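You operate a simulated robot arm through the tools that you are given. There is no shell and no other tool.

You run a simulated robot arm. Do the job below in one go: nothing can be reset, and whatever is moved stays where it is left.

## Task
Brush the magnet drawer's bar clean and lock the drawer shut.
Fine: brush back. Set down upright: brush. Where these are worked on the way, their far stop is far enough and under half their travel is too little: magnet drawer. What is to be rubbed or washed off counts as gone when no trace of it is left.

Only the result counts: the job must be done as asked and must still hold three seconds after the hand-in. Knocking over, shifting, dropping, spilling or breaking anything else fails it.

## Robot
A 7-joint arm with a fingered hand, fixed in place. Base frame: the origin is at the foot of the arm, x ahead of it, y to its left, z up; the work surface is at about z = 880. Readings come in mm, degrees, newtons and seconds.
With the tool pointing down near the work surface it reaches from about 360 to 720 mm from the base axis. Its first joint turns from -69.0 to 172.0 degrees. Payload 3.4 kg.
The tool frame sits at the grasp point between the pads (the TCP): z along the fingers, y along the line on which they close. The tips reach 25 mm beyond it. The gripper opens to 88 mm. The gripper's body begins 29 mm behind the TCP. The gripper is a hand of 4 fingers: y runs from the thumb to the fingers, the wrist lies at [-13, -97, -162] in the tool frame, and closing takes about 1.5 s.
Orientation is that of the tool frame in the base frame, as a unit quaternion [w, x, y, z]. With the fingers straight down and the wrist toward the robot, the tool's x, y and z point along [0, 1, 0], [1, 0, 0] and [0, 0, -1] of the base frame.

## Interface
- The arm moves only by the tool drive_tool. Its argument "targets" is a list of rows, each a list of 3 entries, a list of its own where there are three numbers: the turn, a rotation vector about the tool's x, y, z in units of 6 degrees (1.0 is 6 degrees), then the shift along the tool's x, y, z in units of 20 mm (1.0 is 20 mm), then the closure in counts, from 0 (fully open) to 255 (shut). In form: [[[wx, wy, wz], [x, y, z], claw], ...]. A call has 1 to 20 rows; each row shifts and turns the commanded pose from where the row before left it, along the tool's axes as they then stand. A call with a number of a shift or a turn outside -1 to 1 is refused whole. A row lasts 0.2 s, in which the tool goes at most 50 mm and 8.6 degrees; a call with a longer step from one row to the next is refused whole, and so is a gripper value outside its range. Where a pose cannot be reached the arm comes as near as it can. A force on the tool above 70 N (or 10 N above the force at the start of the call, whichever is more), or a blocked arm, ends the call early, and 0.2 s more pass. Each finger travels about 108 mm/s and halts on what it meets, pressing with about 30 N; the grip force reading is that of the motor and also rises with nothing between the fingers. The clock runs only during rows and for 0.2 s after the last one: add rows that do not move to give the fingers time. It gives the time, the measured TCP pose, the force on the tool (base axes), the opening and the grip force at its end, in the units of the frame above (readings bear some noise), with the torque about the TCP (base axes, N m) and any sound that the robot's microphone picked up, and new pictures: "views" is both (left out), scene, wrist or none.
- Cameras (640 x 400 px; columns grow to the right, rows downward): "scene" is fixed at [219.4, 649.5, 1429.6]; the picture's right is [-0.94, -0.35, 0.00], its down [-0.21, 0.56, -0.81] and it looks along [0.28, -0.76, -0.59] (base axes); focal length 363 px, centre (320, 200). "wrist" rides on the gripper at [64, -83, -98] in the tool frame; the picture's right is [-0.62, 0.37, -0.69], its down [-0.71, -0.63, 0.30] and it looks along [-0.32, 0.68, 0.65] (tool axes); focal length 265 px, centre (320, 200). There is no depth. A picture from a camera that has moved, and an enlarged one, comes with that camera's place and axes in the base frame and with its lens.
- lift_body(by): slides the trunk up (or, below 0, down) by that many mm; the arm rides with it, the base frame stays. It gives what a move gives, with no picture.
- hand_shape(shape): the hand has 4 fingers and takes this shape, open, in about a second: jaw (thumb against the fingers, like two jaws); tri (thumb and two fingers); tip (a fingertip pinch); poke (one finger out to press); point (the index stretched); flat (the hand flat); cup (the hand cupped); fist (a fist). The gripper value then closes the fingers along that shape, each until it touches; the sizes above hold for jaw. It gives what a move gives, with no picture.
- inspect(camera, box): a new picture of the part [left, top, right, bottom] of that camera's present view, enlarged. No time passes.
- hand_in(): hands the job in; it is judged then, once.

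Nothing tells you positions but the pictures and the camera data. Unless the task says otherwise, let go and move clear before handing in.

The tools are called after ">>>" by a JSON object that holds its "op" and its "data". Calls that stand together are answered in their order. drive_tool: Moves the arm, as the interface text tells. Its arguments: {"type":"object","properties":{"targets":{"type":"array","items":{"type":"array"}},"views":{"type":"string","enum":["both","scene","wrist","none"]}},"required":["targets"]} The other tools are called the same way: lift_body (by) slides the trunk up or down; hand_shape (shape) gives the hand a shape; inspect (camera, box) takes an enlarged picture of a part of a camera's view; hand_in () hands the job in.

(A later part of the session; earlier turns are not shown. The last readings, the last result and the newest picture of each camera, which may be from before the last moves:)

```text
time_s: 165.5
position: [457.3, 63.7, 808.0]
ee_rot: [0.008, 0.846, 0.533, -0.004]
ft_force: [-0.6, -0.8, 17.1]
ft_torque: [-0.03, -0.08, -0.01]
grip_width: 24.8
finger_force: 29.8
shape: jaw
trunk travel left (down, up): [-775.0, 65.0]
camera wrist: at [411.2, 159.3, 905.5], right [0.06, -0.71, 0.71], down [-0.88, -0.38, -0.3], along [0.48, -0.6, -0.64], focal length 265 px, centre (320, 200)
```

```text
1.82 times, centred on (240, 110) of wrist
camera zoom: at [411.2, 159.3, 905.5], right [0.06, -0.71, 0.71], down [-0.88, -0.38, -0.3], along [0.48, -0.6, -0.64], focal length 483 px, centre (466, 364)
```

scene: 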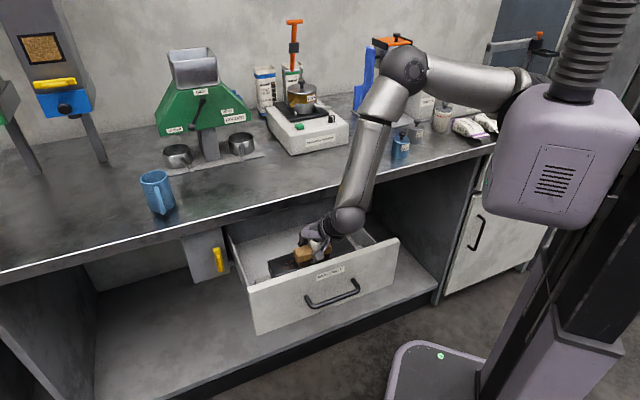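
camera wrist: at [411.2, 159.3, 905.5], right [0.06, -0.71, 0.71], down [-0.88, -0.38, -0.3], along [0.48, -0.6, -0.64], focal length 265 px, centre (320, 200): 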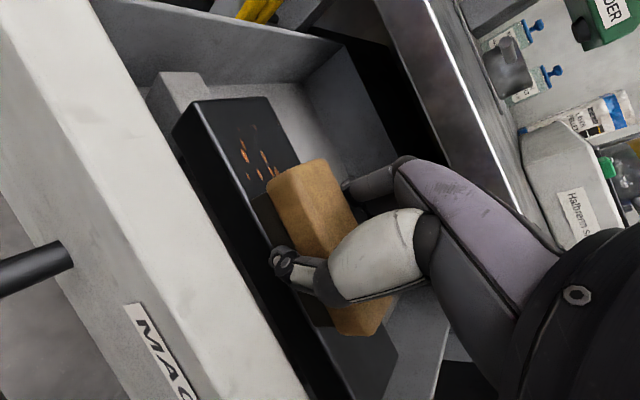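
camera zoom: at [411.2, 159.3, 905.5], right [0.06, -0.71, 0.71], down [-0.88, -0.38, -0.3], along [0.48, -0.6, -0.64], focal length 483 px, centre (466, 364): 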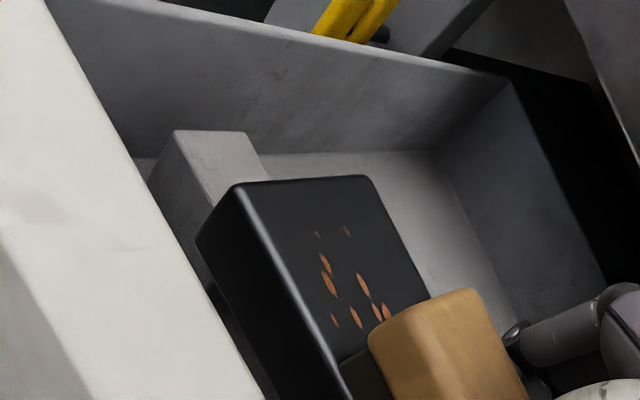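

That works: the right part of the bar is now clean. I'll keep the same pressure and rub my way to the left end.

>>> {"op": "drive_tool", "data": {"targets": [[[0, 0, 0], [0.755, 0.266, 0], 255], [[0, 0, 0], [0.755, 0.266, 0], 255], [[0, 0, 0], [0.755, 0.266, 0], 255], [[0, 0, 0], [0.755, 0.266, 0], 255], [[0, 0, 0], [-0.755, -0.266, 0], 255], [[0, 0, 0], [-0.755, -0.266, 0], 255], [[0, 0, 0], [-0.755, -0.266, 0], 255], [[0, 0, 0], [0.755, 0.266, 0], 255], [[0, 0, 0], [0.755, 0.266, 0], 255], [[0, 0, 0], [0.755, 0.266, 0], 255], [[0, 0, 0], [0.755, 0.266, 0], 255], [[0, 0, 0], [-0.755, -0.266, 0], 255], [[0, 0, 0], [-0.755, -0.266, 0], 255], [[0, 0, 0], [-0.755, -0.266, 0], 255], [[0, 0, 0], [0.755, 0.266, 0], 255], [[0, 0, 0], [0.755, 0.266, 0], 255], [[0, 0, 0], [0.755, 0.266, 0], 255], [[0, 0, 0], [0, 0, 0], 255]]}}

>>> {"op": "inspect", "data": {"camera": "scene", "box": [255, 225, 365, 290]}}

>>> {"op": "inspect", "data": {"camera": "wrist", "box": [120, 0, 360, 220]}}

```text
time_s: 169.3
position: [513.1, 117.3, 807.5]
ee_rot: [0.009, 0.847, 0.532, -0.003]
ft_force: [-5.1, -6.1, 22.6]
ft_torque: [-0.07, -0.11, -0.06]
grip_width: 25.2
finger_force: 30.3
shape: jaw
trunk travel left (down, up): [-775.0, 65.0]
camera wrist: at [466.5, 214.3, 904.8], right [0.06, -0.71, 0.71], down [-0.88, -0.38, -0.3], along [0.48, -0.6, -0.64], focal length 265 px, centre (320, 200)
```

scene: 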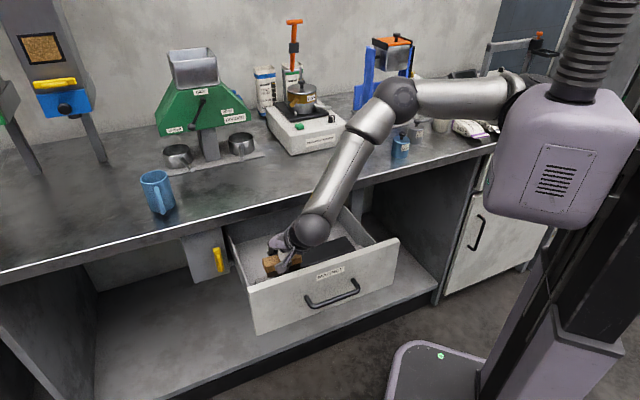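
wrist: 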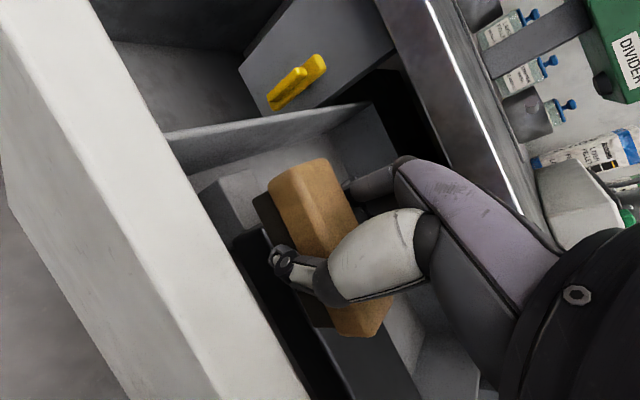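

```text
5.82 times, centred on (310, 258) of scene
camera zoom: at [219.4, 649.5, 1429.6], right [-0.94, -0.35, 0.0], down [-0.21, 0.56, -0.81], along [0.28, -0.76, -0.59], focal length 2111 px, centre (378, -134)
```

zoom: 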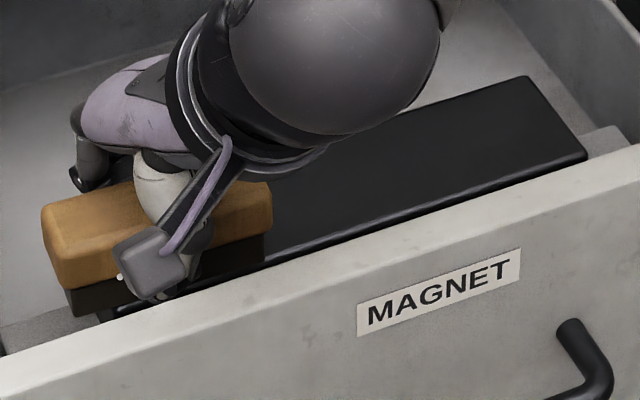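

```text
1.82 times, centred on (240, 110) of wrist
camera zoom: at [466.5, 214.3, 904.8], right [0.06, -0.71, 0.71], down [-0.88, -0.38, -0.3], along [0.48, -0.6, -0.64], focal length 483 px, centre (466, 364)
```

zoom: 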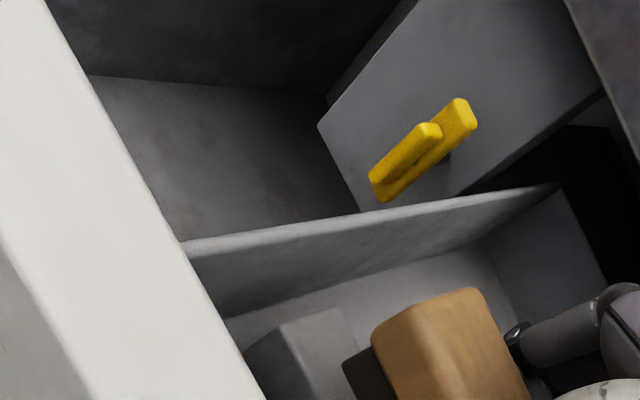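

Everything visible right of the brush is clean. I'll rub the left end once more, then lift a little to the right to look at the whole bar.

>>> {"op": "drive_tool", "data": {"targets": [[[0, 0, 0], [-0.755, -0.266, 0], 255], [[0, 0, 0], [-0.755, -0.266, 0], 255], [[0, 0, 0], [-0.755, -0.266, 0], 255], [[0, 0, 0], [0.755, 0.266, 0], 255], [[0, 0, 0], [0.755, 0.266, 0], 255], [[0, 0, 0], [0.755, 0.266, 0], 255], [[0, 0, 0], [-0.755, -0.266, 0], 255], [[0, 0, 0], [-0.755, -0.266, 0], 255], [[0, 0, 0], [-0.755, -0.266, 0], 255], [[0, 0, 0], [-0.755, -0.266, 0], 255], [[0, 0, 0], [-0.755, -0.266, 0], 255], [[0, 0, 0], [-0.755, -0.266, 0], 255], [[0, 0, 0], [-0.755, -0.266, 0], 255], [[0, 0, 0], [-0.755, -0.266, 0], 255], [[0, 0, 0], [-0.755, -0.266, 0], 255], [[0, 0, 0], [-0.755, -0.266, 0], 255], [[0, 0, 0], [0, 0, 0], 255]]}}

>>> {"op": "inspect", "data": {"camera": "scene", "box": [255, 225, 365, 290]}}

>>> {"op": "inspect", "data": {"camera": "wrist", "box": [120, 0, 360, 220]}}

```text
time_s: 172.9
position: [401.0, 6.2, 808.3]
ee_rot: [0.009, 0.846, 0.532, -0.005]
ft_force: [1.1, 2.0, 9.1]
ft_torque: [0.02, -0.15, 0.01]
grip_width: 25.1
finger_force: 29.8
shape: jaw
trunk travel left (down, up): [-775.0, 65.0]
camera wrist: at [354.6, 102.2, 905.1], right [0.06, -0.7, 0.71], down [-0.88, -0.38, -0.3], along [0.48, -0.6, -0.64], focal length 265 px, centre (320, 200)
```

scene: 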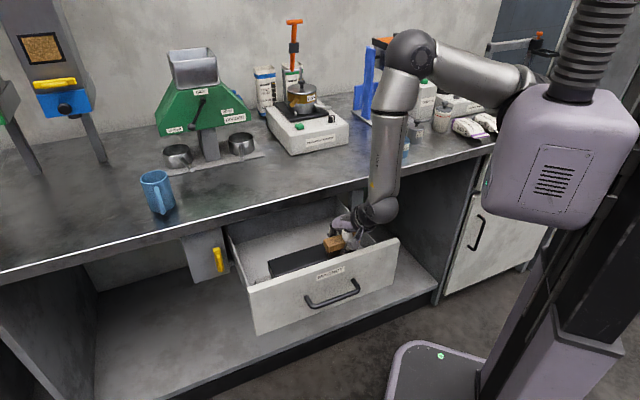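
wrist: 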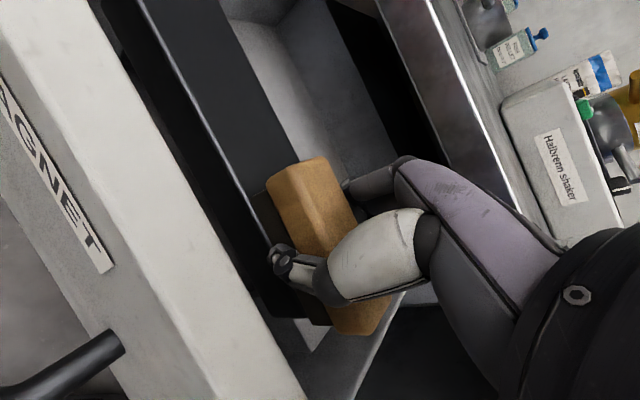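

```text
5.82 times, centred on (310, 258) of scene
camera zoom: at [219.4, 649.5, 1429.6], right [-0.94, -0.35, 0.0], down [-0.21, 0.56, -0.81], along [0.28, -0.76, -0.59], focal length 2111 px, centre (378, -134)
```

zoom: 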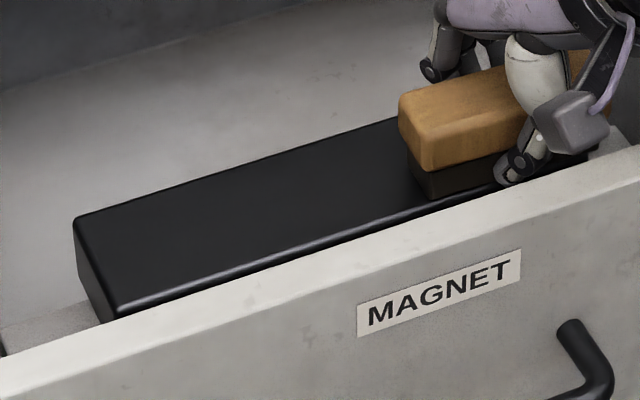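

```text
1.82 times, centred on (240, 110) of wrist
camera zoom: at [354.6, 102.2, 905.1], right [0.06, -0.7, 0.71], down [-0.88, -0.38, -0.3], along [0.48, -0.6, -0.64], focal length 483 px, centre (466, 364)
```

zoom: 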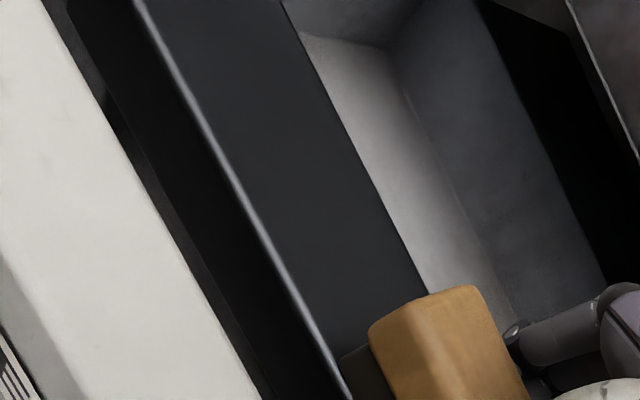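

The bar is spotless in both views. I'll make one more full-length rubbing pass for safety, then lift off and check again.

>>> {"op": "drive_tool", "data": {"targets": [[[0, 0, 0], [-0.4, -0.14, 0.03], 255], [[0, 0, 0], [0.755, 0.266, 0], 255], [[0, 0, 0], [0.755, 0.266, 0], 255], [[0, 0, 0], [0.755, 0.266, 0], 255], [[0, 0, 0], [0.755, 0.266, 0], 255], [[0, 0, 0], [-0.755, -0.266, 0], 255], [[0, 0, 0], [-0.755, -0.266, 0], 255], [[0, 0, 0], [0, 0, 0], 255], [[0, 0, 0], [0, 0, -0.4], 255], [[0, 0, 0], [0, 0, -0.5], 255], [[0, 0, 0], [0, 0, 0], 255]], "views": "none"}}

>>> {"op": "inspect", "data": {"camera": "scene", "box": [255, 225, 365, 290]}}

```text
time_s: 175.3
position: [418.7, 22.8, 824.4]
ee_rot: [0.007, 0.847, 0.532, -0.007]
ft_force: [-0.7, -0.7, -0.1]
ft_torque: [-0.03, 0.01, 0.03]
grip_width: 24.0
finger_force: 29.8
shape: jaw
trunk travel left (down, up): [-775.0, 65.0]
```

```text
5.82 times, centred on (310, 258) of scene
camera zoom: at [219.4, 649.5, 1429.6], right [-0.94, -0.35, 0.0], down [-0.21, 0.56, -0.81], along [0.28, -0.76, -0.59], focal length 2111 px, centre (378, -134)
```

zoom: 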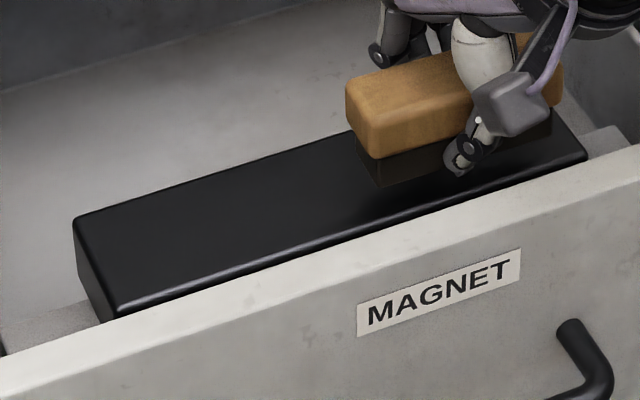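

The bar is clean and the brush is clear of it. Now I'll leave the way that worked: pitch the hand outward, lift with the trunk, then rise and move outward.

>>> {"op": "drive_tool", "data": {"targets": [[[0, 0, 0], [0, 0, -0.5], 255], [[-1, 0, 0], [0, 0, 0], 255], [[-1, 0, 0], [0, 0, 0], 255], [[-1, 0, 0], [0, 0, 0], 255], [[-1, 0, 0], [0, 0, 0], 255], [[-1, 0, 0], [0, 0, 0], 255], [[0, 0, 0], [0, 0, 0], 255], [[0, 0, 0], [0, 0, 0], 255]], "views": "none"}}

>>> {"op": "lift_body", "data": {"by": 63}}

>>> {"op": "drive_tool", "data": {"targets": [[[0, 0, 0], [-0.2, 0.6, -0.3], 255], [[0, 0, 0], [-0.2, 0.6, -0.3], 255], [[0, 0, 0], [-0.2, 0.6, -0.3], 255], [[0, 0, 0], [0, 0, 0], 255]], "views": "scene"}}

```text
time_s: 177.1
position: [418.9, 22.5, 833.7]
ee_rot: [0.229, 0.815, 0.515, 0.133]
ft_force: [-0.3, 0.7, -1.0]
ft_torque: [0.01, -0.02, -0.01]
grip_width: 24.3
finger_force: 29.6
shape: jaw
trunk travel left (down, up): [-775.0, 65.0]
```

```text
time_s: 178.1
position: [419.6, 23.6, 898.0]
ee_rot: [0.227, 0.815, 0.516, 0.132]
ft_force: [0.6, -0.4, -1.0]
ft_torque: [-0.01, 0.0, 0.03]
grip_width: 24.4
finger_force: 29.9
shape: jaw
trunk travel left (down, up): [-838.0, 2.0]
```

```text
time_s: 179.1
position: [434.1, 4.0, 930.8]
ee_rot: [0.227, 0.815, 0.517, 0.132]
ft_force: [0.1, 1.0, -1.6]
ft_torque: [0.04, -0.01, -0.02]
grip_width: 24.2
finger_force: 30.0
shape: jaw
trunk travel left (down, up): [-838.0, 2.0]
```

scene: 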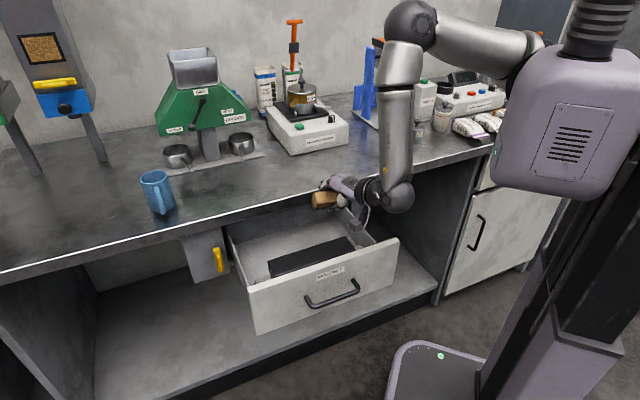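

That goes smoothly. I'll keep rising, then travel outward toward the brush's spot.

>>> {"op": "drive_tool", "data": {"targets": [[[0, 0, 0], [-0.2, 0.6, -0.35], 255], [[0, 0, 0], [-0.2, 0.6, -0.35], 255], [[0, 0, 0], [-0.2, 0.6, -0.35], 255], [[0, 0, 0], [-0.2, 0.6, -0.35], 255], [[0, 0, 0], [-0.6, 0.6, 0.35], 255], [[0, 0, 0], [-0.6, 0.6, 0.35], 255], [[0, 0, 0], [-0.6, 0.6, 0.35], 255], [[0, 0, 0], [-0.6, 0.6, 0.35], 255], [[0, 0, 0], [0, 0, 0], 255]], "views": "scene"}}

```text
time_s: 181.1
position: [480.6, -89.3, 980.7]
ee_rot: [0.228, 0.815, 0.516, 0.132]
ft_force: [0.0, 0.7, -1.1]
ft_torque: [0.01, 0.0, -0.01]
grip_width: 24.3
finger_force: 30.0
shape: jaw
trunk travel left (down, up): [-838.0, 2.0]
```

scene: 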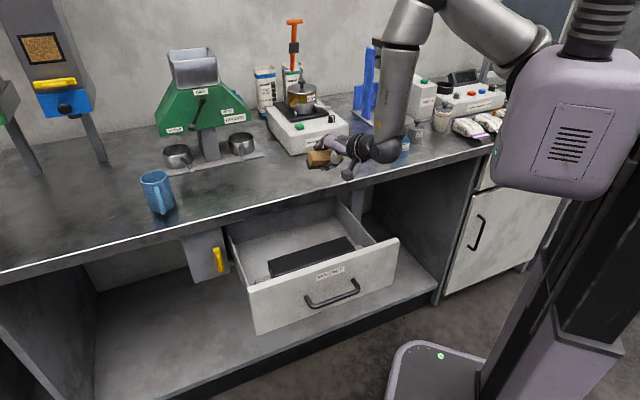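

>>> {"op": "drive_tool", "data": {"targets": [[[1, 0, 0], [-0.88, 0, 0], 255], [[1, 0, 0], [-0.88, 0, 0], 255], [[1, 0, 0], [-0.88, 0, 0], 255], [[1, 0, 0], [-0.88, 0, 0], 255], [[1, 0, 0], [-0.88, 0, 0], 255], [[0, 0, 0], [-0.88, 0.5, 0], 255], [[0, 0, 0], [-0.88, 0.7, 0], 255], [[0, 0, 0], [0, 0.7, 0], 255], [[0, 0, 0], [0, 0, 0], 255], [[0, 0, 0], [0, 0, 0], 255], [[0, 0, 0], [0, 0, 0], 255]]}}

>>> {"op": "inspect", "data": {"camera": "scene", "box": [310, 110, 390, 170]}}

```text
time_s: 183.5
position: [462.7, -217.3, 983.9]
ee_rot: [0.007, 0.846, 0.532, -0.005]
ft_force: [0.7, -0.4, -0.1]
ft_torque: [-0.01, -0.03, -0.02]
grip_width: 23.9
finger_force: 30.1
shape: jaw
trunk travel left (down, up): [-838.0, 2.0]
camera wrist: at [415.6, -121.2, 1080.8], right [0.07, -0.7, 0.71], down [-0.88, -0.38, -0.3], along [0.48, -0.6, -0.64], focal length 265 px, centre (320, 200)
```

scene: 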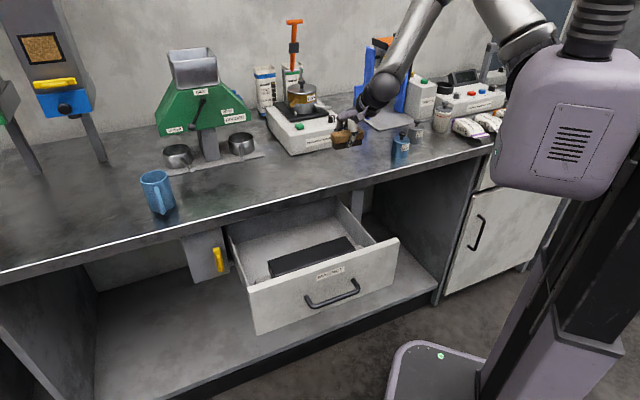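
wrist: 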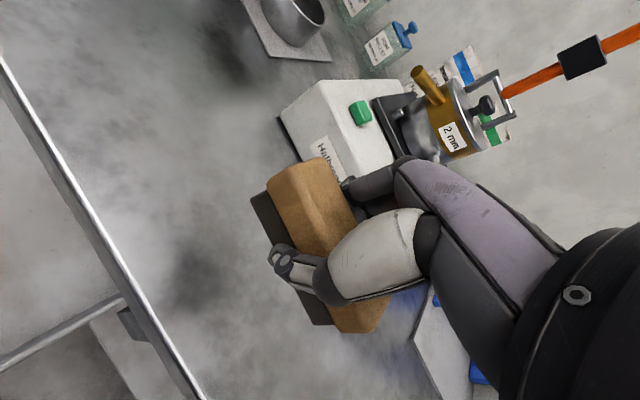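

```text
6.67 times, centred on (350, 140) of scene
camera zoom: at [219.4, 649.5, 1429.6], right [-0.94, -0.35, 0.0], down [-0.21, 0.56, -0.81], along [0.28, -0.76, -0.59], focal length 2419 px, centre (120, 600)
```

zoom: 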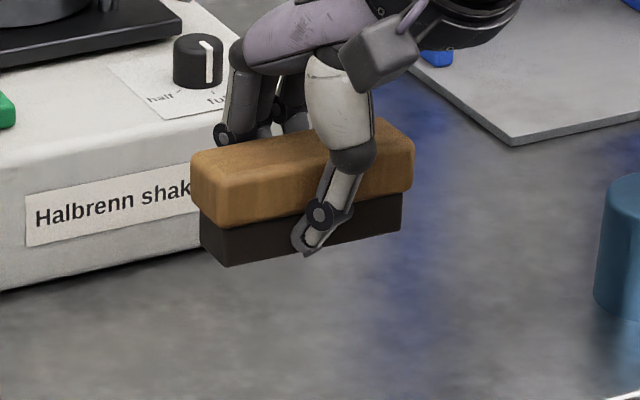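

I'm right above the brush's original spot. Lowering to just above the bench to compare with the first picture.

>>> {"op": "drive_tool", "data": {"targets": [[[0, 0, 0], [0, 0, 0.8], 255], [[0, 0, 0], [0, 0, 0.8], 255], [[0, 0, 0], [0, 0, 0.8], 255], [[0, 0, 0], [0, 0, 0.7], 255], [[0, 0, 0], [0, 0, 0.35], 255], [[0, 0, 0], [0, 0, 0], 255], [[0, 0, 0], [0, 0, 0], 255]], "views": "none"}}

>>> {"op": "inspect", "data": {"camera": "scene", "box": [310, 120, 390, 180]}}

```text
time_s: 185.1
position: [461.7, -218.6, 914.7]
ee_rot: [0.008, 0.846, 0.533, -0.006]
ft_force: [0.1, 0.7, 0.2]
ft_torque: [0.02, -0.02, -0.02]
grip_width: 24.1
finger_force: 29.9
shape: jaw
trunk travel left (down, up): [-838.0, 2.0]
```

```text
6.67 times, centred on (350, 150) of scene
camera zoom: at [219.4, 649.5, 1429.6], right [-0.94, -0.35, 0.0], down [-0.21, 0.56, -0.81], along [0.28, -0.76, -0.59], focal length 2419 px, centre (120, 533)
```

zoom: 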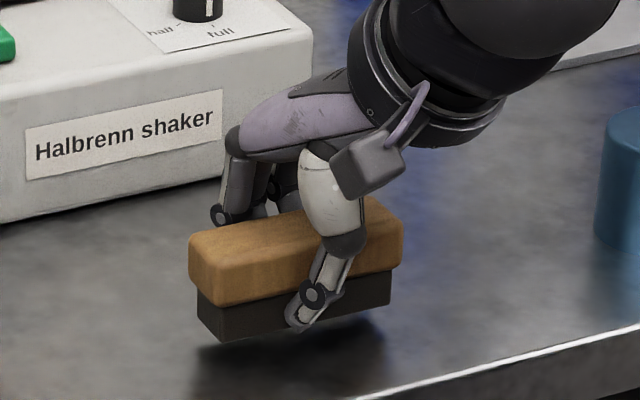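

The spot matches within a few millimetres. I'll make a small correction (3° yaw, about 3 mm), then touch down softly.

>>> {"op": "drive_tool", "data": {"targets": [[[0, 0, -0.52], [-0.02, 0.135, 0], 255], [[0, 0, 0], [0, 0, 0.12], 255], [[0, 0, 0], [0, 0, 0.1], 255], [[0, 0, 0], [0, 0, 0], 255], [[0, 0, 0], [0, 0, 0], 255]], "views": "none"}}

>>> {"op": "drive_tool", "data": {"targets": [[[0, 0, 0], [0, 0, 0.07], 255], [[0, 0, 0], [0, 0, 0], 255]], "views": "none"}}

```text
time_s: 186.3
position: [464.3, -220.6, 910.4]
ee_rot: [0.008, 0.831, 0.556, -0.006]
ft_force: [-0.1, -0.2, -2.2]
ft_torque: [-0.01, 0.01, -0.01]
grip_width: 24.1
finger_force: 29.4
shape: jaw
trunk travel left (down, up): [-838.0, 2.0]
```

```text
time_s: 186.9
position: [464.8, -220.8, 909.4]
ee_rot: [0.007, 0.831, 0.556, -0.005]
ft_force: [0.6, -0.5, -0.7]
ft_torque: [0.0, -0.03, -0.02]
grip_width: 24.1
finger_force: 29.9
shape: jaw
trunk travel left (down, up): [-838.0, 2.0]
```

>>> {"op": "drive_tool", "data": {"targets": [[[0, 0, 0], [0, 0, 0.07], 255], [[0, 0, 0], [0, 0, 0], 255]], "views": "none"}}

>>> {"op": "drive_tool", "data": {"targets": [[[0, 0, 0], [0, 0, 0.06], 255], [[0, 0, 0], [0, 0, 0], 255]], "views": "none"}}

```text
time_s: 187.5
position: [464.0, -219.2, 907.1]
ee_rot: [0.008, 0.831, 0.556, -0.006]
ft_force: [-0.2, 0.7, -0.2]
ft_torque: [-0.02, -0.03, 0.0]
grip_width: 24.0
finger_force: 30.4
shape: jaw
trunk travel left (down, up): [-838.0, 2.0]
```

```text
time_s: 188.1
position: [464.3, -219.1, 906.2]
ee_rot: [0.009, 0.832, 0.555, -0.006]
ft_force: [1.2, -0.2, 3.3]
ft_torque: [-0.05, -0.04, 0.01]
grip_width: 23.8
finger_force: 29.8
shape: jaw
trunk travel left (down, up): [-838.0, 2.0]
```

It touches down at about 4 N. I'll check its position once more, then open the hand slowly.

>>> {"op": "inspect", "data": {"camera": "scene", "box": [310, 120, 390, 180]}}

>>> {"op": "drive_tool", "data": {"targets": [[[0, 0, 0], [0, 0, 0], 210], [[0, 0, 0], [0, 0, 0], 190], [[0, 0, 0], [0, 0, 0], 170], [[0, 0, 0], [0, 0, 0], 150], [[0, 0, 0], [0, 0, 0], 120], [[0, 0, 0], [0, 0, 0], 80], [[0, 0, 0], [0, 0, 0], 40], [[0, 0, 0], [0, 0, 0], 0], [[0, 0, 0], [0, 0, 0], 0], [[0, 0, 0], [0, 0, 0], 0]], "views": "none"}}

>>> {"op": "inspect", "data": {"camera": "scene", "box": [310, 120, 390, 180]}}

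>>> {"op": "inspect", "data": {"camera": "wrist", "box": [200, 100, 420, 320]}}

```text
6.67 times, centred on (350, 150) of scene
camera zoom: at [219.4, 649.5, 1429.6], right [-0.94, -0.35, 0.0], down [-0.21, 0.56, -0.81], along [0.28, -0.76, -0.59], focal length 2419 px, centre (120, 533)
```

zoom: 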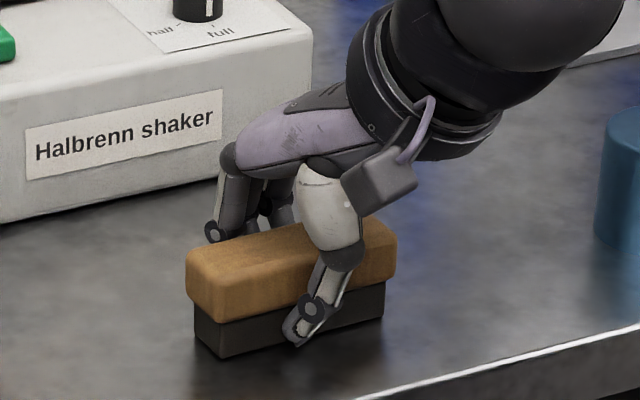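

```text
time_s: 190.3
position: [463.1, -219.4, 906.5]
ee_rot: [0.009, 0.831, 0.556, -0.006]
ft_force: [0.7, -0.2, 0.3]
ft_torque: [0.02, 0.02, -0.03]
grip_width: 87.6
finger_force: 0.0
shape: jaw
trunk travel left (down, up): [-838.0, 2.0]
```

```text
6.67 times, centred on (350, 150) of scene
camera zoom: at [219.4, 649.5, 1429.6], right [-0.94, -0.35, 0.0], down [-0.21, 0.56, -0.81], along [0.28, -0.76, -0.59], focal length 2419 px, centre (120, 533)
```

zoom: 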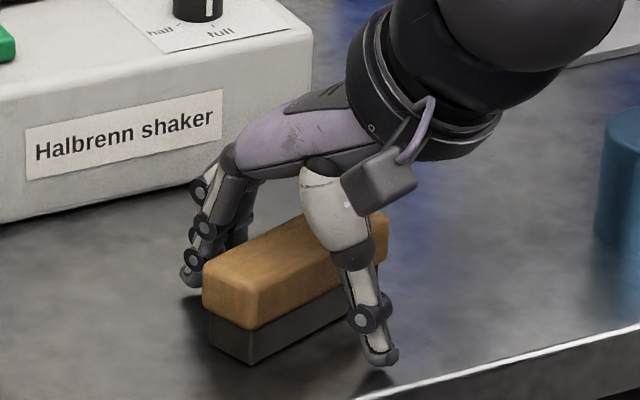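

```text
1.82 times, centred on (310, 210) of wrist
camera zoom: at [412.6, -126.7, 1003.9], right [0.1, -0.7, 0.71], down [-0.86, -0.43, -0.3], along [0.51, -0.57, -0.64], focal length 483 px, centre (338, 182)
```

zoom: 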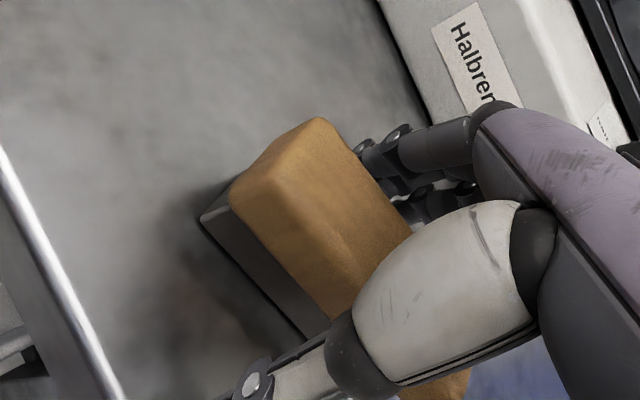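

The brush stands upright at its place (it yawed a bit on release, but its centre is within about 7 mm of the original). I'll withdraw straight up and check that it stays put.

>>> {"op": "drive_tool", "data": {"targets": [[[0, 0, 0], [0, 0, -0.3], 0], [[0, 0, 0], [0, 0, -0.4], 0], [[0, 0, 0], [0, 0, -0.6], 0], [[0, 0, 0], [0, 0, -0.8], 0], [[0, 0, 0], [0, 0, -0.9], 0], [[0, 0, 0], [0, 0, -0.9], 0], [[0, 0, 0], [0, 0, 0], 0]]}}

>>> {"op": "inspect", "data": {"camera": "scene", "box": [310, 120, 390, 180]}}

>>> {"op": "inspect", "data": {"camera": "scene", "box": [225, 200, 405, 320]}}

```text
time_s: 191.9
position: [464.7, -219.2, 984.3]
ee_rot: [0.008, 0.832, 0.555, -0.006]
ft_force: [-0.2, -1.0, 0.1]
ft_torque: [-0.02, 0.0, 0.02]
grip_width: 87.9
finger_force: 0.1
shape: jaw
trunk travel left (down, up): [-838.0, 2.0]
camera wrist: at [412.9, -125.5, 1082.5], right [0.1, -0.7, 0.71], down [-0.86, -0.43, -0.3], along [0.51, -0.57, -0.64], focal length 265 px, centre (320, 200)
```

scene: 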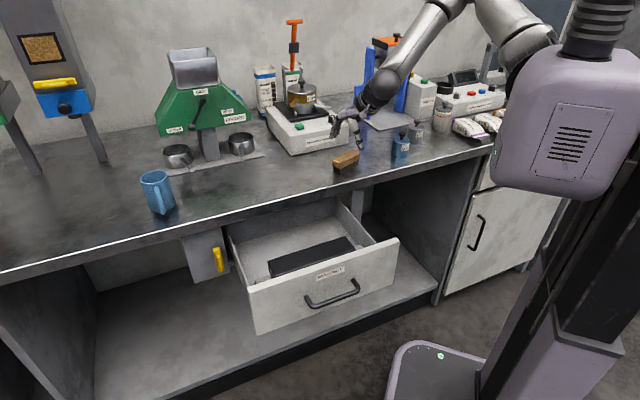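
wrist: 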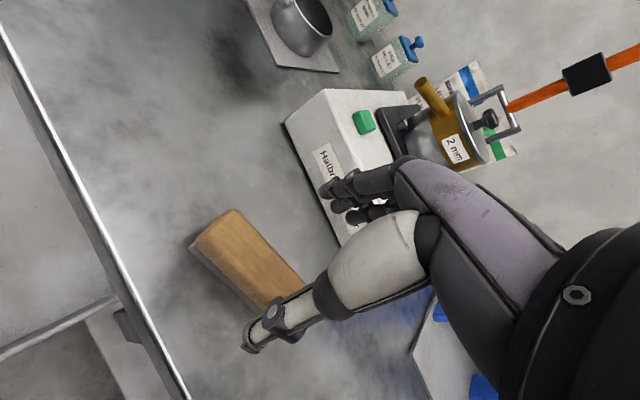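

```text
6.67 times, centred on (350, 150) of scene
camera zoom: at [219.4, 649.5, 1429.6], right [-0.94, -0.35, 0.0], down [-0.21, 0.56, -0.81], along [0.28, -0.76, -0.59], focal length 2419 px, centre (120, 533)
```

zoom: 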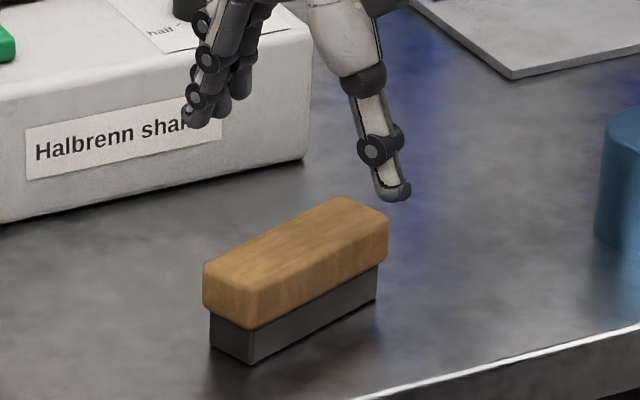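

```text
3.33 times, centred on (315, 260) of scene
camera zoom: at [219.4, 649.5, 1429.6], right [-0.94, -0.35, 0.0], down [-0.21, 0.56, -0.81], along [0.28, -0.76, -0.59], focal length 1209 px, centre (337, 0)
```

zoom: 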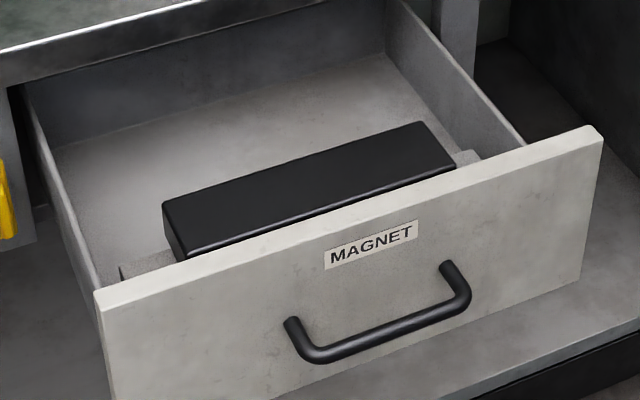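

The bar is clean and the brush stands upright about 5 mm from where it was. Now I'll close the drawer: pitch the hand, close the fingers and travel round to the front left of the drawer panel.

>>> {"op": "drive_tool", "data": {"targets": [[[-1, 0, 0], [0, 0, 0], 0], [[-1, 0, 0], [0, 0, 0], 60], [[-1, 0, 0], [0, 0, 0], 120], [[-1, 0, 0], [0, 0, 0], 180], [[-1, 0, 0], [0, 0, 0], 255], [[0, 0, 0], [0.8, -0.3, -0.17], 255], [[0, 0, 0], [1, -0.44, -0.254], 255], [[0, 0, 0], [1, -0.44, -0.254], 255], [[0, 0, 0], [1, -0.44, -0.254], 255], [[0, 0, 0], [1, -0.44, -0.254], 255], [[0, 0, 0], [1, -0.44, -0.254], 255], [[0, 0, 0], [1, -0.44, -0.254], 255], [[0, 0, 0], [1, -0.44, -0.254], 255], [[0, 0, 0], [1, -0.44, -0.254], 255], [[0, 0, 0], [0, 0, 0], 255]], "views": "scene"}}

```text
time_s: 195.1
position: [449.3, -22.9, 981.0]
ee_rot: [0.222, 0.801, 0.538, 0.138]
ft_force: [1.2, -0.1, 0.2]
ft_torque: [0.0, 0.01, -0.04]
grip_width: 0.0
finger_force: 30.6
shape: jaw
trunk travel left (down, up): [-838.0, 2.0]
```

scene: 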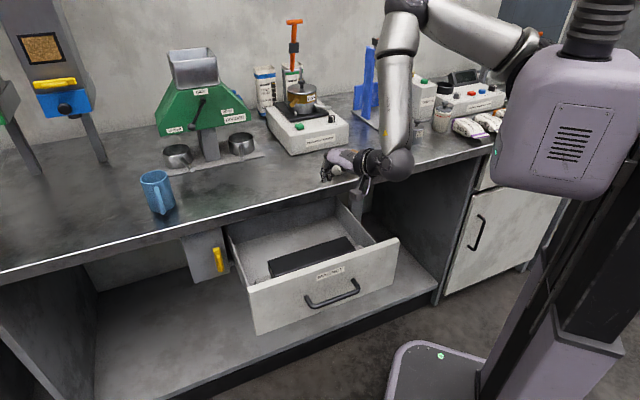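

>>> {"op": "drive_tool", "data": {"targets": [[[0, 0, 0], [0.95, -0.42, -0.243], 255], [[0, 0, 0], [0.95, -0.42, -0.243], 255], [[0, 0, 0], [0.95, -0.42, -0.243], 255], [[0, 0, 0], [0.95, -0.42, -0.243], 255], [[0, 0, 0], [0.95, -0.42, -0.243], 255], [[0, 0, 0], [0.95, -0.42, -0.243], 255], [[0, 0, 0], [0, 0, 0], 255]], "views": "none"}}

>>> {"op": "drive_tool", "data": {"targets": [[[0, 0, 0], [0.95, -0.42, -0.243], 255], [[0, 0, 0], [0.95, -0.42, -0.243], 255], [[0, 0, 0], [0.95, -0.42, -0.243], 255], [[0, 0, 0], [0.95, -0.42, -0.243], 255], [[0, 0, 0], [0.95, -0.42, -0.243], 255], [[0, 0, 0], [0.95, -0.42, -0.243], 255], [[0, 0, 0], [0, 0, 0], 255]], "views": "scene"}}

```text
time_s: 196.7
position: [438.6, 106.3, 979.7]
ee_rot: [0.222, 0.801, 0.539, 0.139]
ft_force: [0.4, 0.7, 0.6]
ft_torque: [-0.01, 0.01, -0.01]
grip_width: 0.0
finger_force: 29.9
shape: jaw
trunk travel left (down, up): [-838.0, 2.0]
```

```text
time_s: 198.3
position: [433.2, 212.1, 977.2]
ee_rot: [0.223, 0.8, 0.539, 0.139]
ft_force: [0.3, 1.3, 0.1]
ft_torque: [-0.05, -0.02, 0.03]
grip_width: 0.0
finger_force: 30.7
shape: jaw
out of reach, approached as far as the arm can: row 6
trunk travel left (down, up): [-838.0, 2.0]
```

scene: 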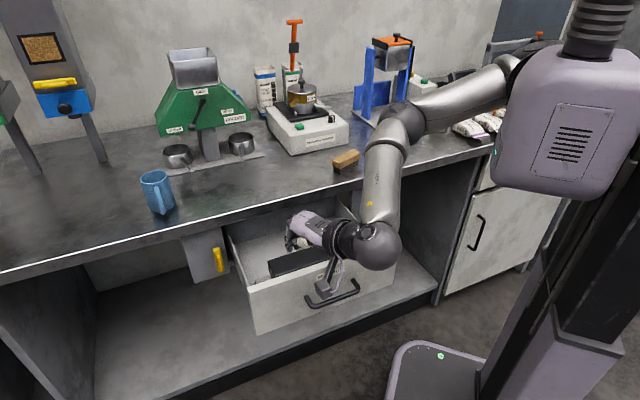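

>>> {"op": "drive_tool", "data": {"targets": [[[0, 0, 0], [0.3, -0.43, -0.25], 255], [[0, 0, 0], [0.3, -0.43, -0.25], 255], [[0, 0, 0], [0.3, -0.43, -0.25], 255], [[0, 0, 0], [0, 0, 0], 255]], "views": "none"}}

```text
time_s: 199.3
position: [430.3, 210.9, 972.2]
ee_rot: [0.222, 0.801, 0.539, 0.137]
ft_force: [0.3, 0.2, -0.2]
ft_torque: [0.01, 0.0, 0.04]
grip_width: 0.0
finger_force: 29.5
shape: jaw
out of reach, approached as far as the arm can: row 1, 2, 3
trunk travel left (down, up): [-838.0, 2.0]
```

I can't back up further in this pitch. I'll pitch steeper so the backs of the fingers face the panel, square up and back off a little before going down in front of it.

>>> {"op": "drive_tool", "data": {"targets": [[[0.83, -0.17, 0.64], [0, 0, 0], 255], [[0.83, -0.17, 0.64], [0, 0, 0], 255], [[0.83, -0.17, 0.64], [0, 0, 0], 255], [[0, 0, 0], [0.2, -0.6, -0.16], 255], [[0, 0, 0], [0.2, -0.6, -0.16], 255], [[0, 0, 0], [0, 0, 0], 255], [[0, 0, 0], [0, 0, 0], 255]], "views": "scene"}}

```text
time_s: 200.9
position: [431.6, 204.3, 971.6]
ee_rot: [0.116, 0.876, 0.463, 0.067]
ft_force: [-1.0, -0.3, 0.2]
ft_torque: [-0.02, 0.0, 0.02]
grip_width: 0.0
finger_force: 29.7
shape: jaw
out of reach, approached as far as the arm can: row 2, 4, 5
trunk travel left (down, up): [-838.0, 2.0]
```

scene: 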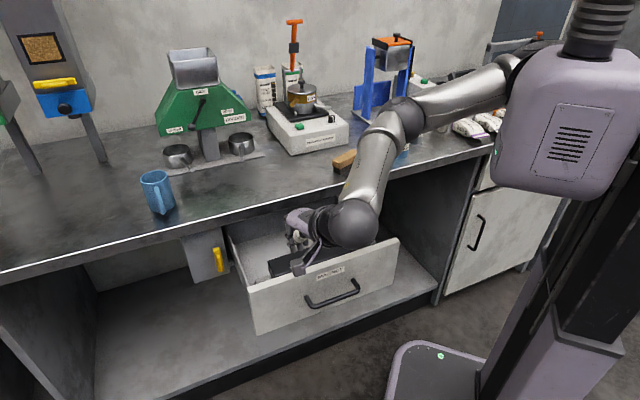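

Retreat in this heading is limited by the wrist. A hand turned about 80° further left (wrist toward my right) is more natural here, so I'll rotate to that and push with the side of the hand.

>>> {"op": "drive_tool", "data": {"targets": [[[0.83, 0, 0], [0, 0, 0], 255], [[0.83, 0, 0], [0, 0, 0], 255], [[0.83, 0, 0], [0, 0, 0], 255], [[0, 0, -1], [0, 0, 0], 255], [[0, 0, -1], [0, 0, 0], 255], [[0, 0, -1], [0, 0, 0], 255], [[0, 0, -1], [0, 0, 0], 255], [[0, 0, -1], [0, 0, 0], 255], [[0, 0, -1], [0, 0, 0], 255], [[0, 0, -1], [0, 0, 0], 255], [[0, 0, -1], [0, 0, 0], 255], [[0, 0, -1], [0, 0, 0], 255], [[0, 0, -1], [0, 0, 0], 255], [[0, 0, 0], [0, 0, 0], 255], [[0, 0, 0], [0, 0, 0], 255]], "views": "scene"}}

```text
time_s: 204.1
position: [432.3, 204.5, 971.5]
ee_rot: [0.004, 0.532, 0.847, 0.005]
ft_force: [0.0, -0.3, -0.3]
ft_torque: [-0.04, -0.01, 0.02]
grip_width: 0.1
finger_force: 29.9
shape: jaw
trunk travel left (down, up): [-838.0, 2.0]
```

scene: 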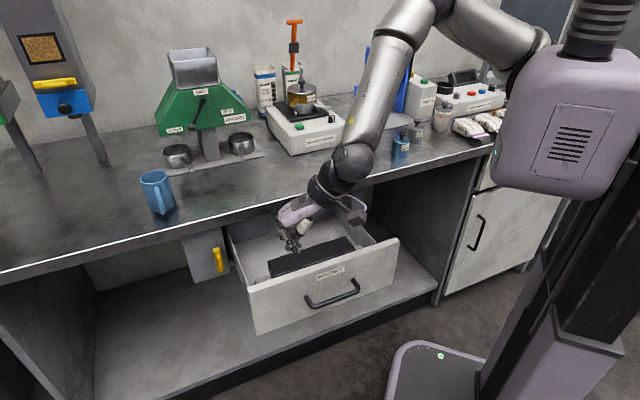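

This pose is comfortable. I'll back away from the panel while still high, then lower the trunk to panel height.

>>> {"op": "drive_tool", "data": {"targets": [[[0, 0, 0], [0.9, 0, 0], 255], [[0, 0, 0], [0.9, 0, 0], 255], [[0, 0, 0], [0.9, 0, 0], 255], [[0, 0, 0], [0, 0, 0], 255]], "views": "none"}}

```text
time_s: 205.1
position: [409.1, 251.1, 971.2]
ee_rot: [0.005, 0.532, 0.847, 0.004]
ft_force: [-0.2, -0.3, 0.0]
ft_torque: [-0.02, -0.02, -0.01]
grip_width: 0.1
finger_force: 30.2
shape: jaw
trunk travel left (down, up): [-838.0, 2.0]
```

>>> {"op": "lift_body", "data": {"by": -170}}

>>> {"op": "drive_tool", "data": {"targets": [[[0, 0, 0], [0, 0, 0], 255]]}}

>>> {"op": "inspect", "data": {"camera": "scene", "box": [210, 200, 370, 320]}}

```text
time_s: 207.0
position: [408.5, 252.9, 803.2]
ee_rot: [0.004, 0.532, 0.847, 0.006]
ft_force: [0.2, -0.3, 0.9]
ft_torque: [0.0, -0.02, -0.01]
grip_width: 0.0
finger_force: 29.6
shape: jaw
trunk travel left (down, up): [-668.0, 172.0]
```

```text
time_s: 207.4
position: [409.5, 251.7, 802.3]
ee_rot: [0.004, 0.532, 0.847, 0.006]
ft_force: [0.2, -0.3, 0.0]
ft_torque: [-0.02, 0.01, -0.01]
grip_width: 0.1
finger_force: 30.1
shape: jaw
trunk travel left (down, up): [-668.0, 172.0]
camera wrist: at [305.5, 274.3, 900.0], right [0.59, -0.4, 0.7], down [-0.25, -0.92, -0.31], along [0.77, 0.01, -0.64], focal length 265 px, centre (320, 200)
```

scene: 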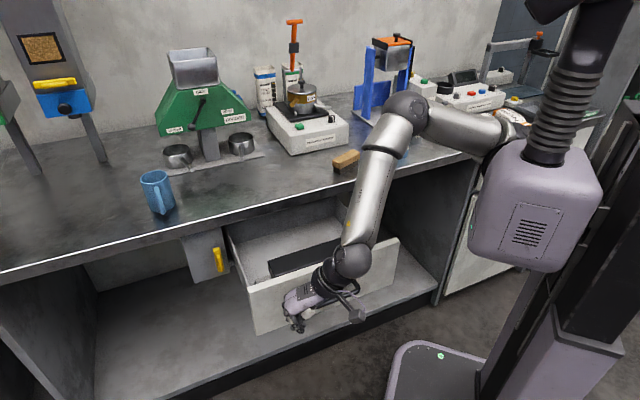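
wrist: 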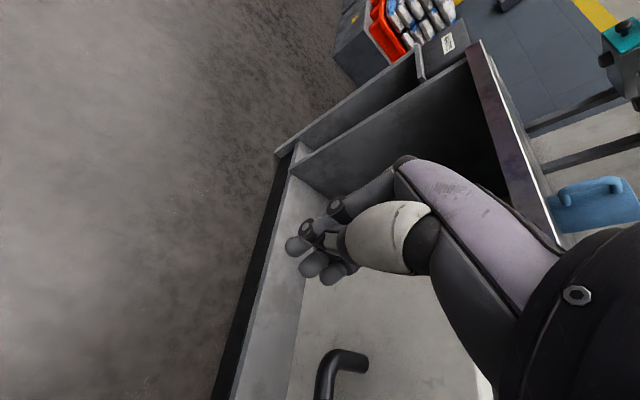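

```text
3.33 times, centred on (290, 260) of scene
camera zoom: at [219.4, 649.5, 1429.6], right [-0.94, -0.35, 0.0], down [-0.21, 0.56, -0.81], along [0.28, -0.76, -0.59], focal length 1209 px, centre (420, 0)
```

zoom: 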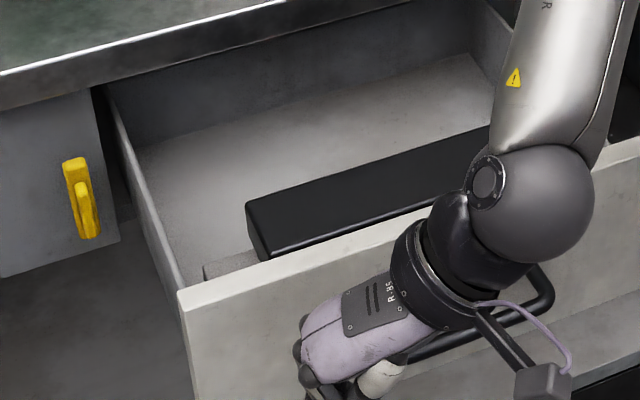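

The hand is in front of the panel, left of the handle. Now I'll push the drawer in, checking force as it goes.

>>> {"op": "drive_tool", "data": {"targets": [[[0, 0, 0], [-0.66, 0.23, 0], 255], [[0, 0, 0], [-0.66, 0.23, 0], 255], [[0, 0, 0], [-0.66, 0.23, 0], 255], [[0, 0, 0], [-0.66, 0.23, 0], 255], [[0, 0, 0], [-0.66, 0.23, 0], 255], [[0, 0, 0], [-0.66, 0.23, 0], 255], [[0, 0, 0], [0, 0, 0], 255]], "views": "scene"}}

```text
time_s: 209.0
position: [467.0, 194.4, 802.6]
ee_rot: [0.004, 0.532, 0.847, 0.006]
ft_force: [0.4, 0.7, 0.1]
ft_torque: [0.0, -0.02, 0.0]
grip_width: 0.1
finger_force: 29.6
shape: jaw
trunk travel left (down, up): [-668.0, 172.0]
```

scene: 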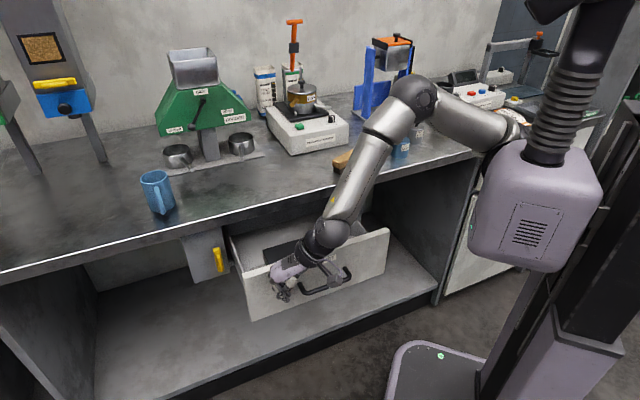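

The drawer is sliding in easily. Continuing.

>>> {"op": "drive_tool", "data": {"targets": [[[0, 0, 0], [-0.66, 0.23, 0], 255], [[0, 0, 0], [-0.66, 0.23, 0], 255], [[0, 0, 0], [-0.66, 0.23, 0], 255], [[0, 0, 0], [-0.66, 0.23, 0], 255], [[0, 0, 0], [-0.66, 0.23, 0], 255], [[0, 0, 0], [-0.66, 0.23, 0], 255], [[0, 0, 0], [-0.66, 0.23, 0], 255], [[0, 0, 0], [0, 0, 0], 255]], "views": "scene"}}

>>> {"op": "inspect", "data": {"camera": "scene", "box": [190, 190, 390, 320]}}

```text
time_s: 210.8
position: [537.1, 124.6, 801.7]
ee_rot: [0.005, 0.532, 0.847, 0.005]
ft_force: [0.3, 0.4, -0.5]
ft_torque: [0.0, 0.05, 0.0]
grip_width: 0.0
finger_force: 30.5
shape: jaw
trunk travel left (down, up): [-668.0, 172.0]
```

scene: 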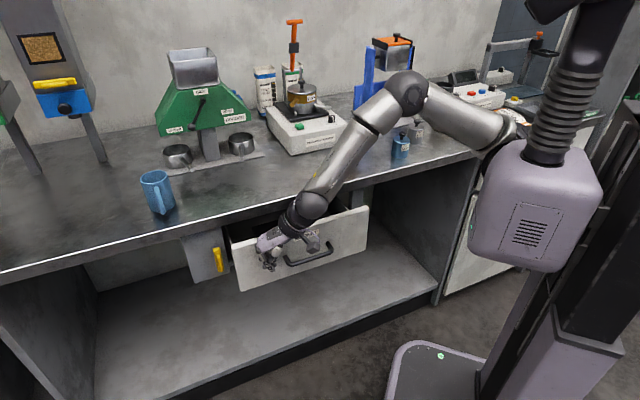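

```text
3.08 times, centred on (290, 255) of scene
camera zoom: at [219.4, 649.5, 1429.6], right [-0.94, -0.35, 0.0], down [-0.21, 0.56, -0.81], along [0.28, -0.76, -0.59], focal length 1116 px, centre (412, 31)
```

zoom: 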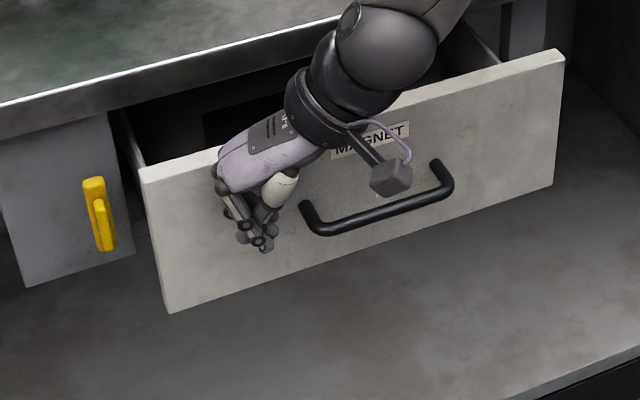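

>>> {"op": "drive_tool", "data": {"targets": [[[0, 0, 0], [-0.52, 0.18, 0], 255], [[0, 0, 0], [-0.52, 0.18, 0], 255], [[0, 0, 0], [-0.52, 0.18, 0], 255], [[0, 0, 0], [-0.52, 0.18, 0], 255], [[0, 0, 0], [0, 0, 0], 255]], "views": "none"}}

>>> {"op": "inspect", "data": {"camera": "scene", "box": [180, 180, 380, 310]}}

```text
time_s: 212.0
position: [568.5, 93.8, 803.5]
ee_rot: [0.005, 0.532, 0.847, 0.006]
ft_force: [0.8, 0.3, -0.1]
ft_torque: [0.01, 0.03, -0.02]
grip_width: 0.0
finger_force: 30.0
shape: jaw
trunk travel left (down, up): [-668.0, 172.0]
```

```text
3.08 times, centred on (280, 245) of scene
camera zoom: at [219.4, 649.5, 1429.6], right [-0.94, -0.35, 0.0], down [-0.21, 0.56, -0.81], along [0.28, -0.76, -0.59], focal length 1116 px, centre (443, 62)
```

zoom: 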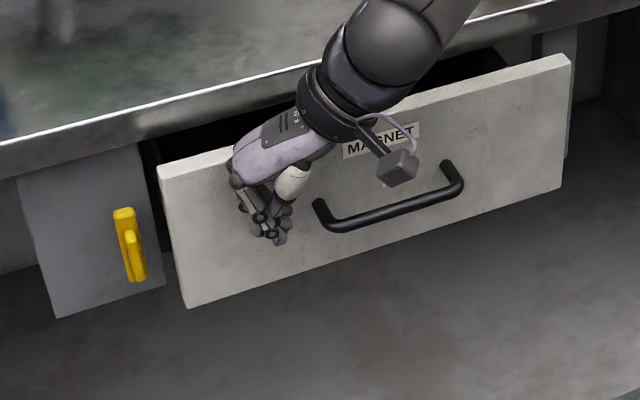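

>>> {"op": "drive_tool", "data": {"targets": [[[0, 0, 0], [-0.283, 0.099, 0], 255], [[0, 0, 0], [-0.283, 0.099, 0], 255], [[0, 0, 0], [-0.283, 0.099, 0], 255], [[0, 0, 0], [0, 0, 0], 255]], "views": "none"}}

>>> {"op": "inspect", "data": {"camera": "scene", "box": [180, 180, 380, 310]}}

```text
time_s: 213.0
position: [581.5, 80.1, 803.0]
ee_rot: [0.005, 0.532, 0.847, 0.005]
ft_force: [0.8, -0.3, -0.6]
ft_torque: [0.01, 0.04, 0.0]
grip_width: 0.0
finger_force: 29.9
shape: jaw
trunk travel left (down, up): [-668.0, 172.0]
```

```text
3.08 times, centred on (280, 245) of scene
camera zoom: at [219.4, 649.5, 1429.6], right [-0.94, -0.35, 0.0], down [-0.21, 0.56, -0.81], along [0.28, -0.76, -0.59], focal length 1116 px, centre (443, 62)
```

zoom: 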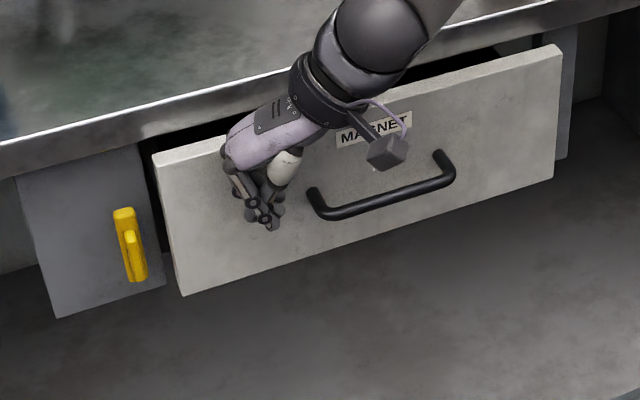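

>>> {"op": "drive_tool", "data": {"targets": [[[0, 0, 0], [-0.283, 0.099, 0], 255], [[0, 0, 0], [-0.283, 0.099, 0], 255], [[0, 0, 0], [-0.283, 0.099, 0], 255], [[0, 0, 0], [-0.283, 0.099, 0], 255], [[0, 0, 0], [0, 0, 0], 255]], "views": "none"}}

>>> {"op": "inspect", "data": {"camera": "scene", "box": [180, 180, 380, 310]}}

```text
time_s: 214.2
position: [598.0, 63.4, 803.9]
ee_rot: [0.004, 0.532, 0.847, 0.006]
ft_force: [-0.6, 0.1, 0.5]
ft_torque: [0.01, 0.0, -0.01]
grip_width: 0.0
finger_force: 30.1
shape: jaw
trunk travel left (down, up): [-668.0, 172.0]
```

```text
3.08 times, centred on (280, 245) of scene
camera zoom: at [219.4, 649.5, 1429.6], right [-0.94, -0.35, 0.0], down [-0.21, 0.56, -0.81], along [0.28, -0.76, -0.59], focal length 1116 px, centre (443, 62)
```

zoom: 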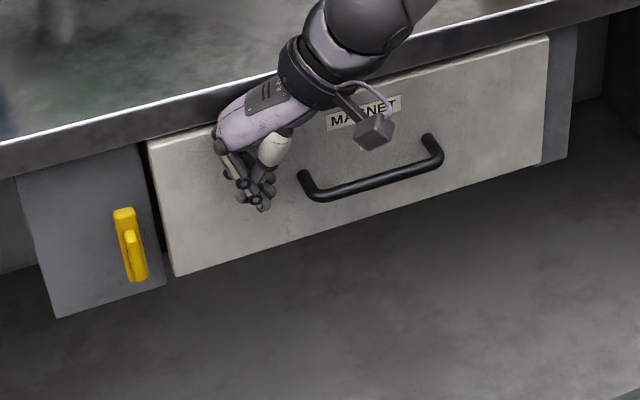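

>>> {"op": "drive_tool", "data": {"targets": [[[0, 0, 0], [-0.19, 0.066, 0], 255], [[0, 0, 0], [-0.19, 0.066, 0], 255], [[0, 0, 0], [0, 0, 0], 255]], "views": "none"}}

>>> {"op": "drive_tool", "data": {"targets": [[[0, 0, 0], [-0.14, 0.05, 0], 255], [[0, 0, 0], [0, 0, 0], 255]], "views": "none"}}

>>> {"op": "inspect", "data": {"camera": "scene", "box": [180, 180, 380, 310]}}

```text
time_s: 215.0
position: [600.9, 60.9, 804.8]
ee_rot: [0.004, 0.53, 0.848, 0.004]
ft_force: [-11.2, 8.9, -3.1]
ft_torque: [-0.38, -0.44, 0.14]
grip_width: 0.1
finger_force: 30.2
shape: jaw
trunk travel left (down, up): [-668.0, 172.0]
```

```text
time_s: 215.6
position: [602.9, 60.0, 804.5]
ee_rot: [0.006, 0.53, 0.848, 0.002]
ft_force: [-25.6, 17.6, -9.2]
ft_torque: [-0.71, -0.95, 0.19]
grip_width: 0.1
finger_force: 29.8
shape: jaw
trunk travel left (down, up): [-668.0, 172.0]
```

```text
3.08 times, centred on (280, 245) of scene
camera zoom: at [219.4, 649.5, 1429.6], right [-0.94, -0.35, 0.0], down [-0.21, 0.56, -0.81], along [0.28, -0.76, -0.59], focal length 1116 px, centre (443, 62)
```

zoom: 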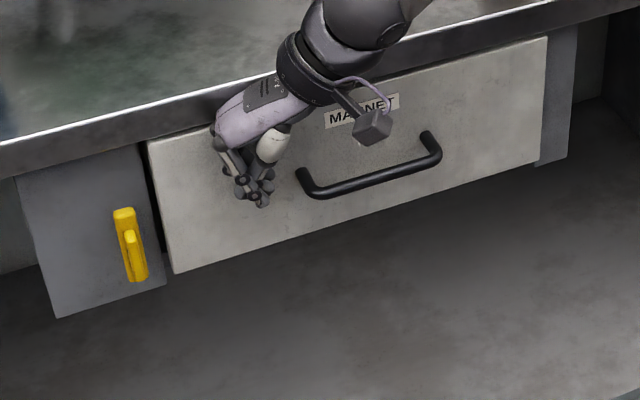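

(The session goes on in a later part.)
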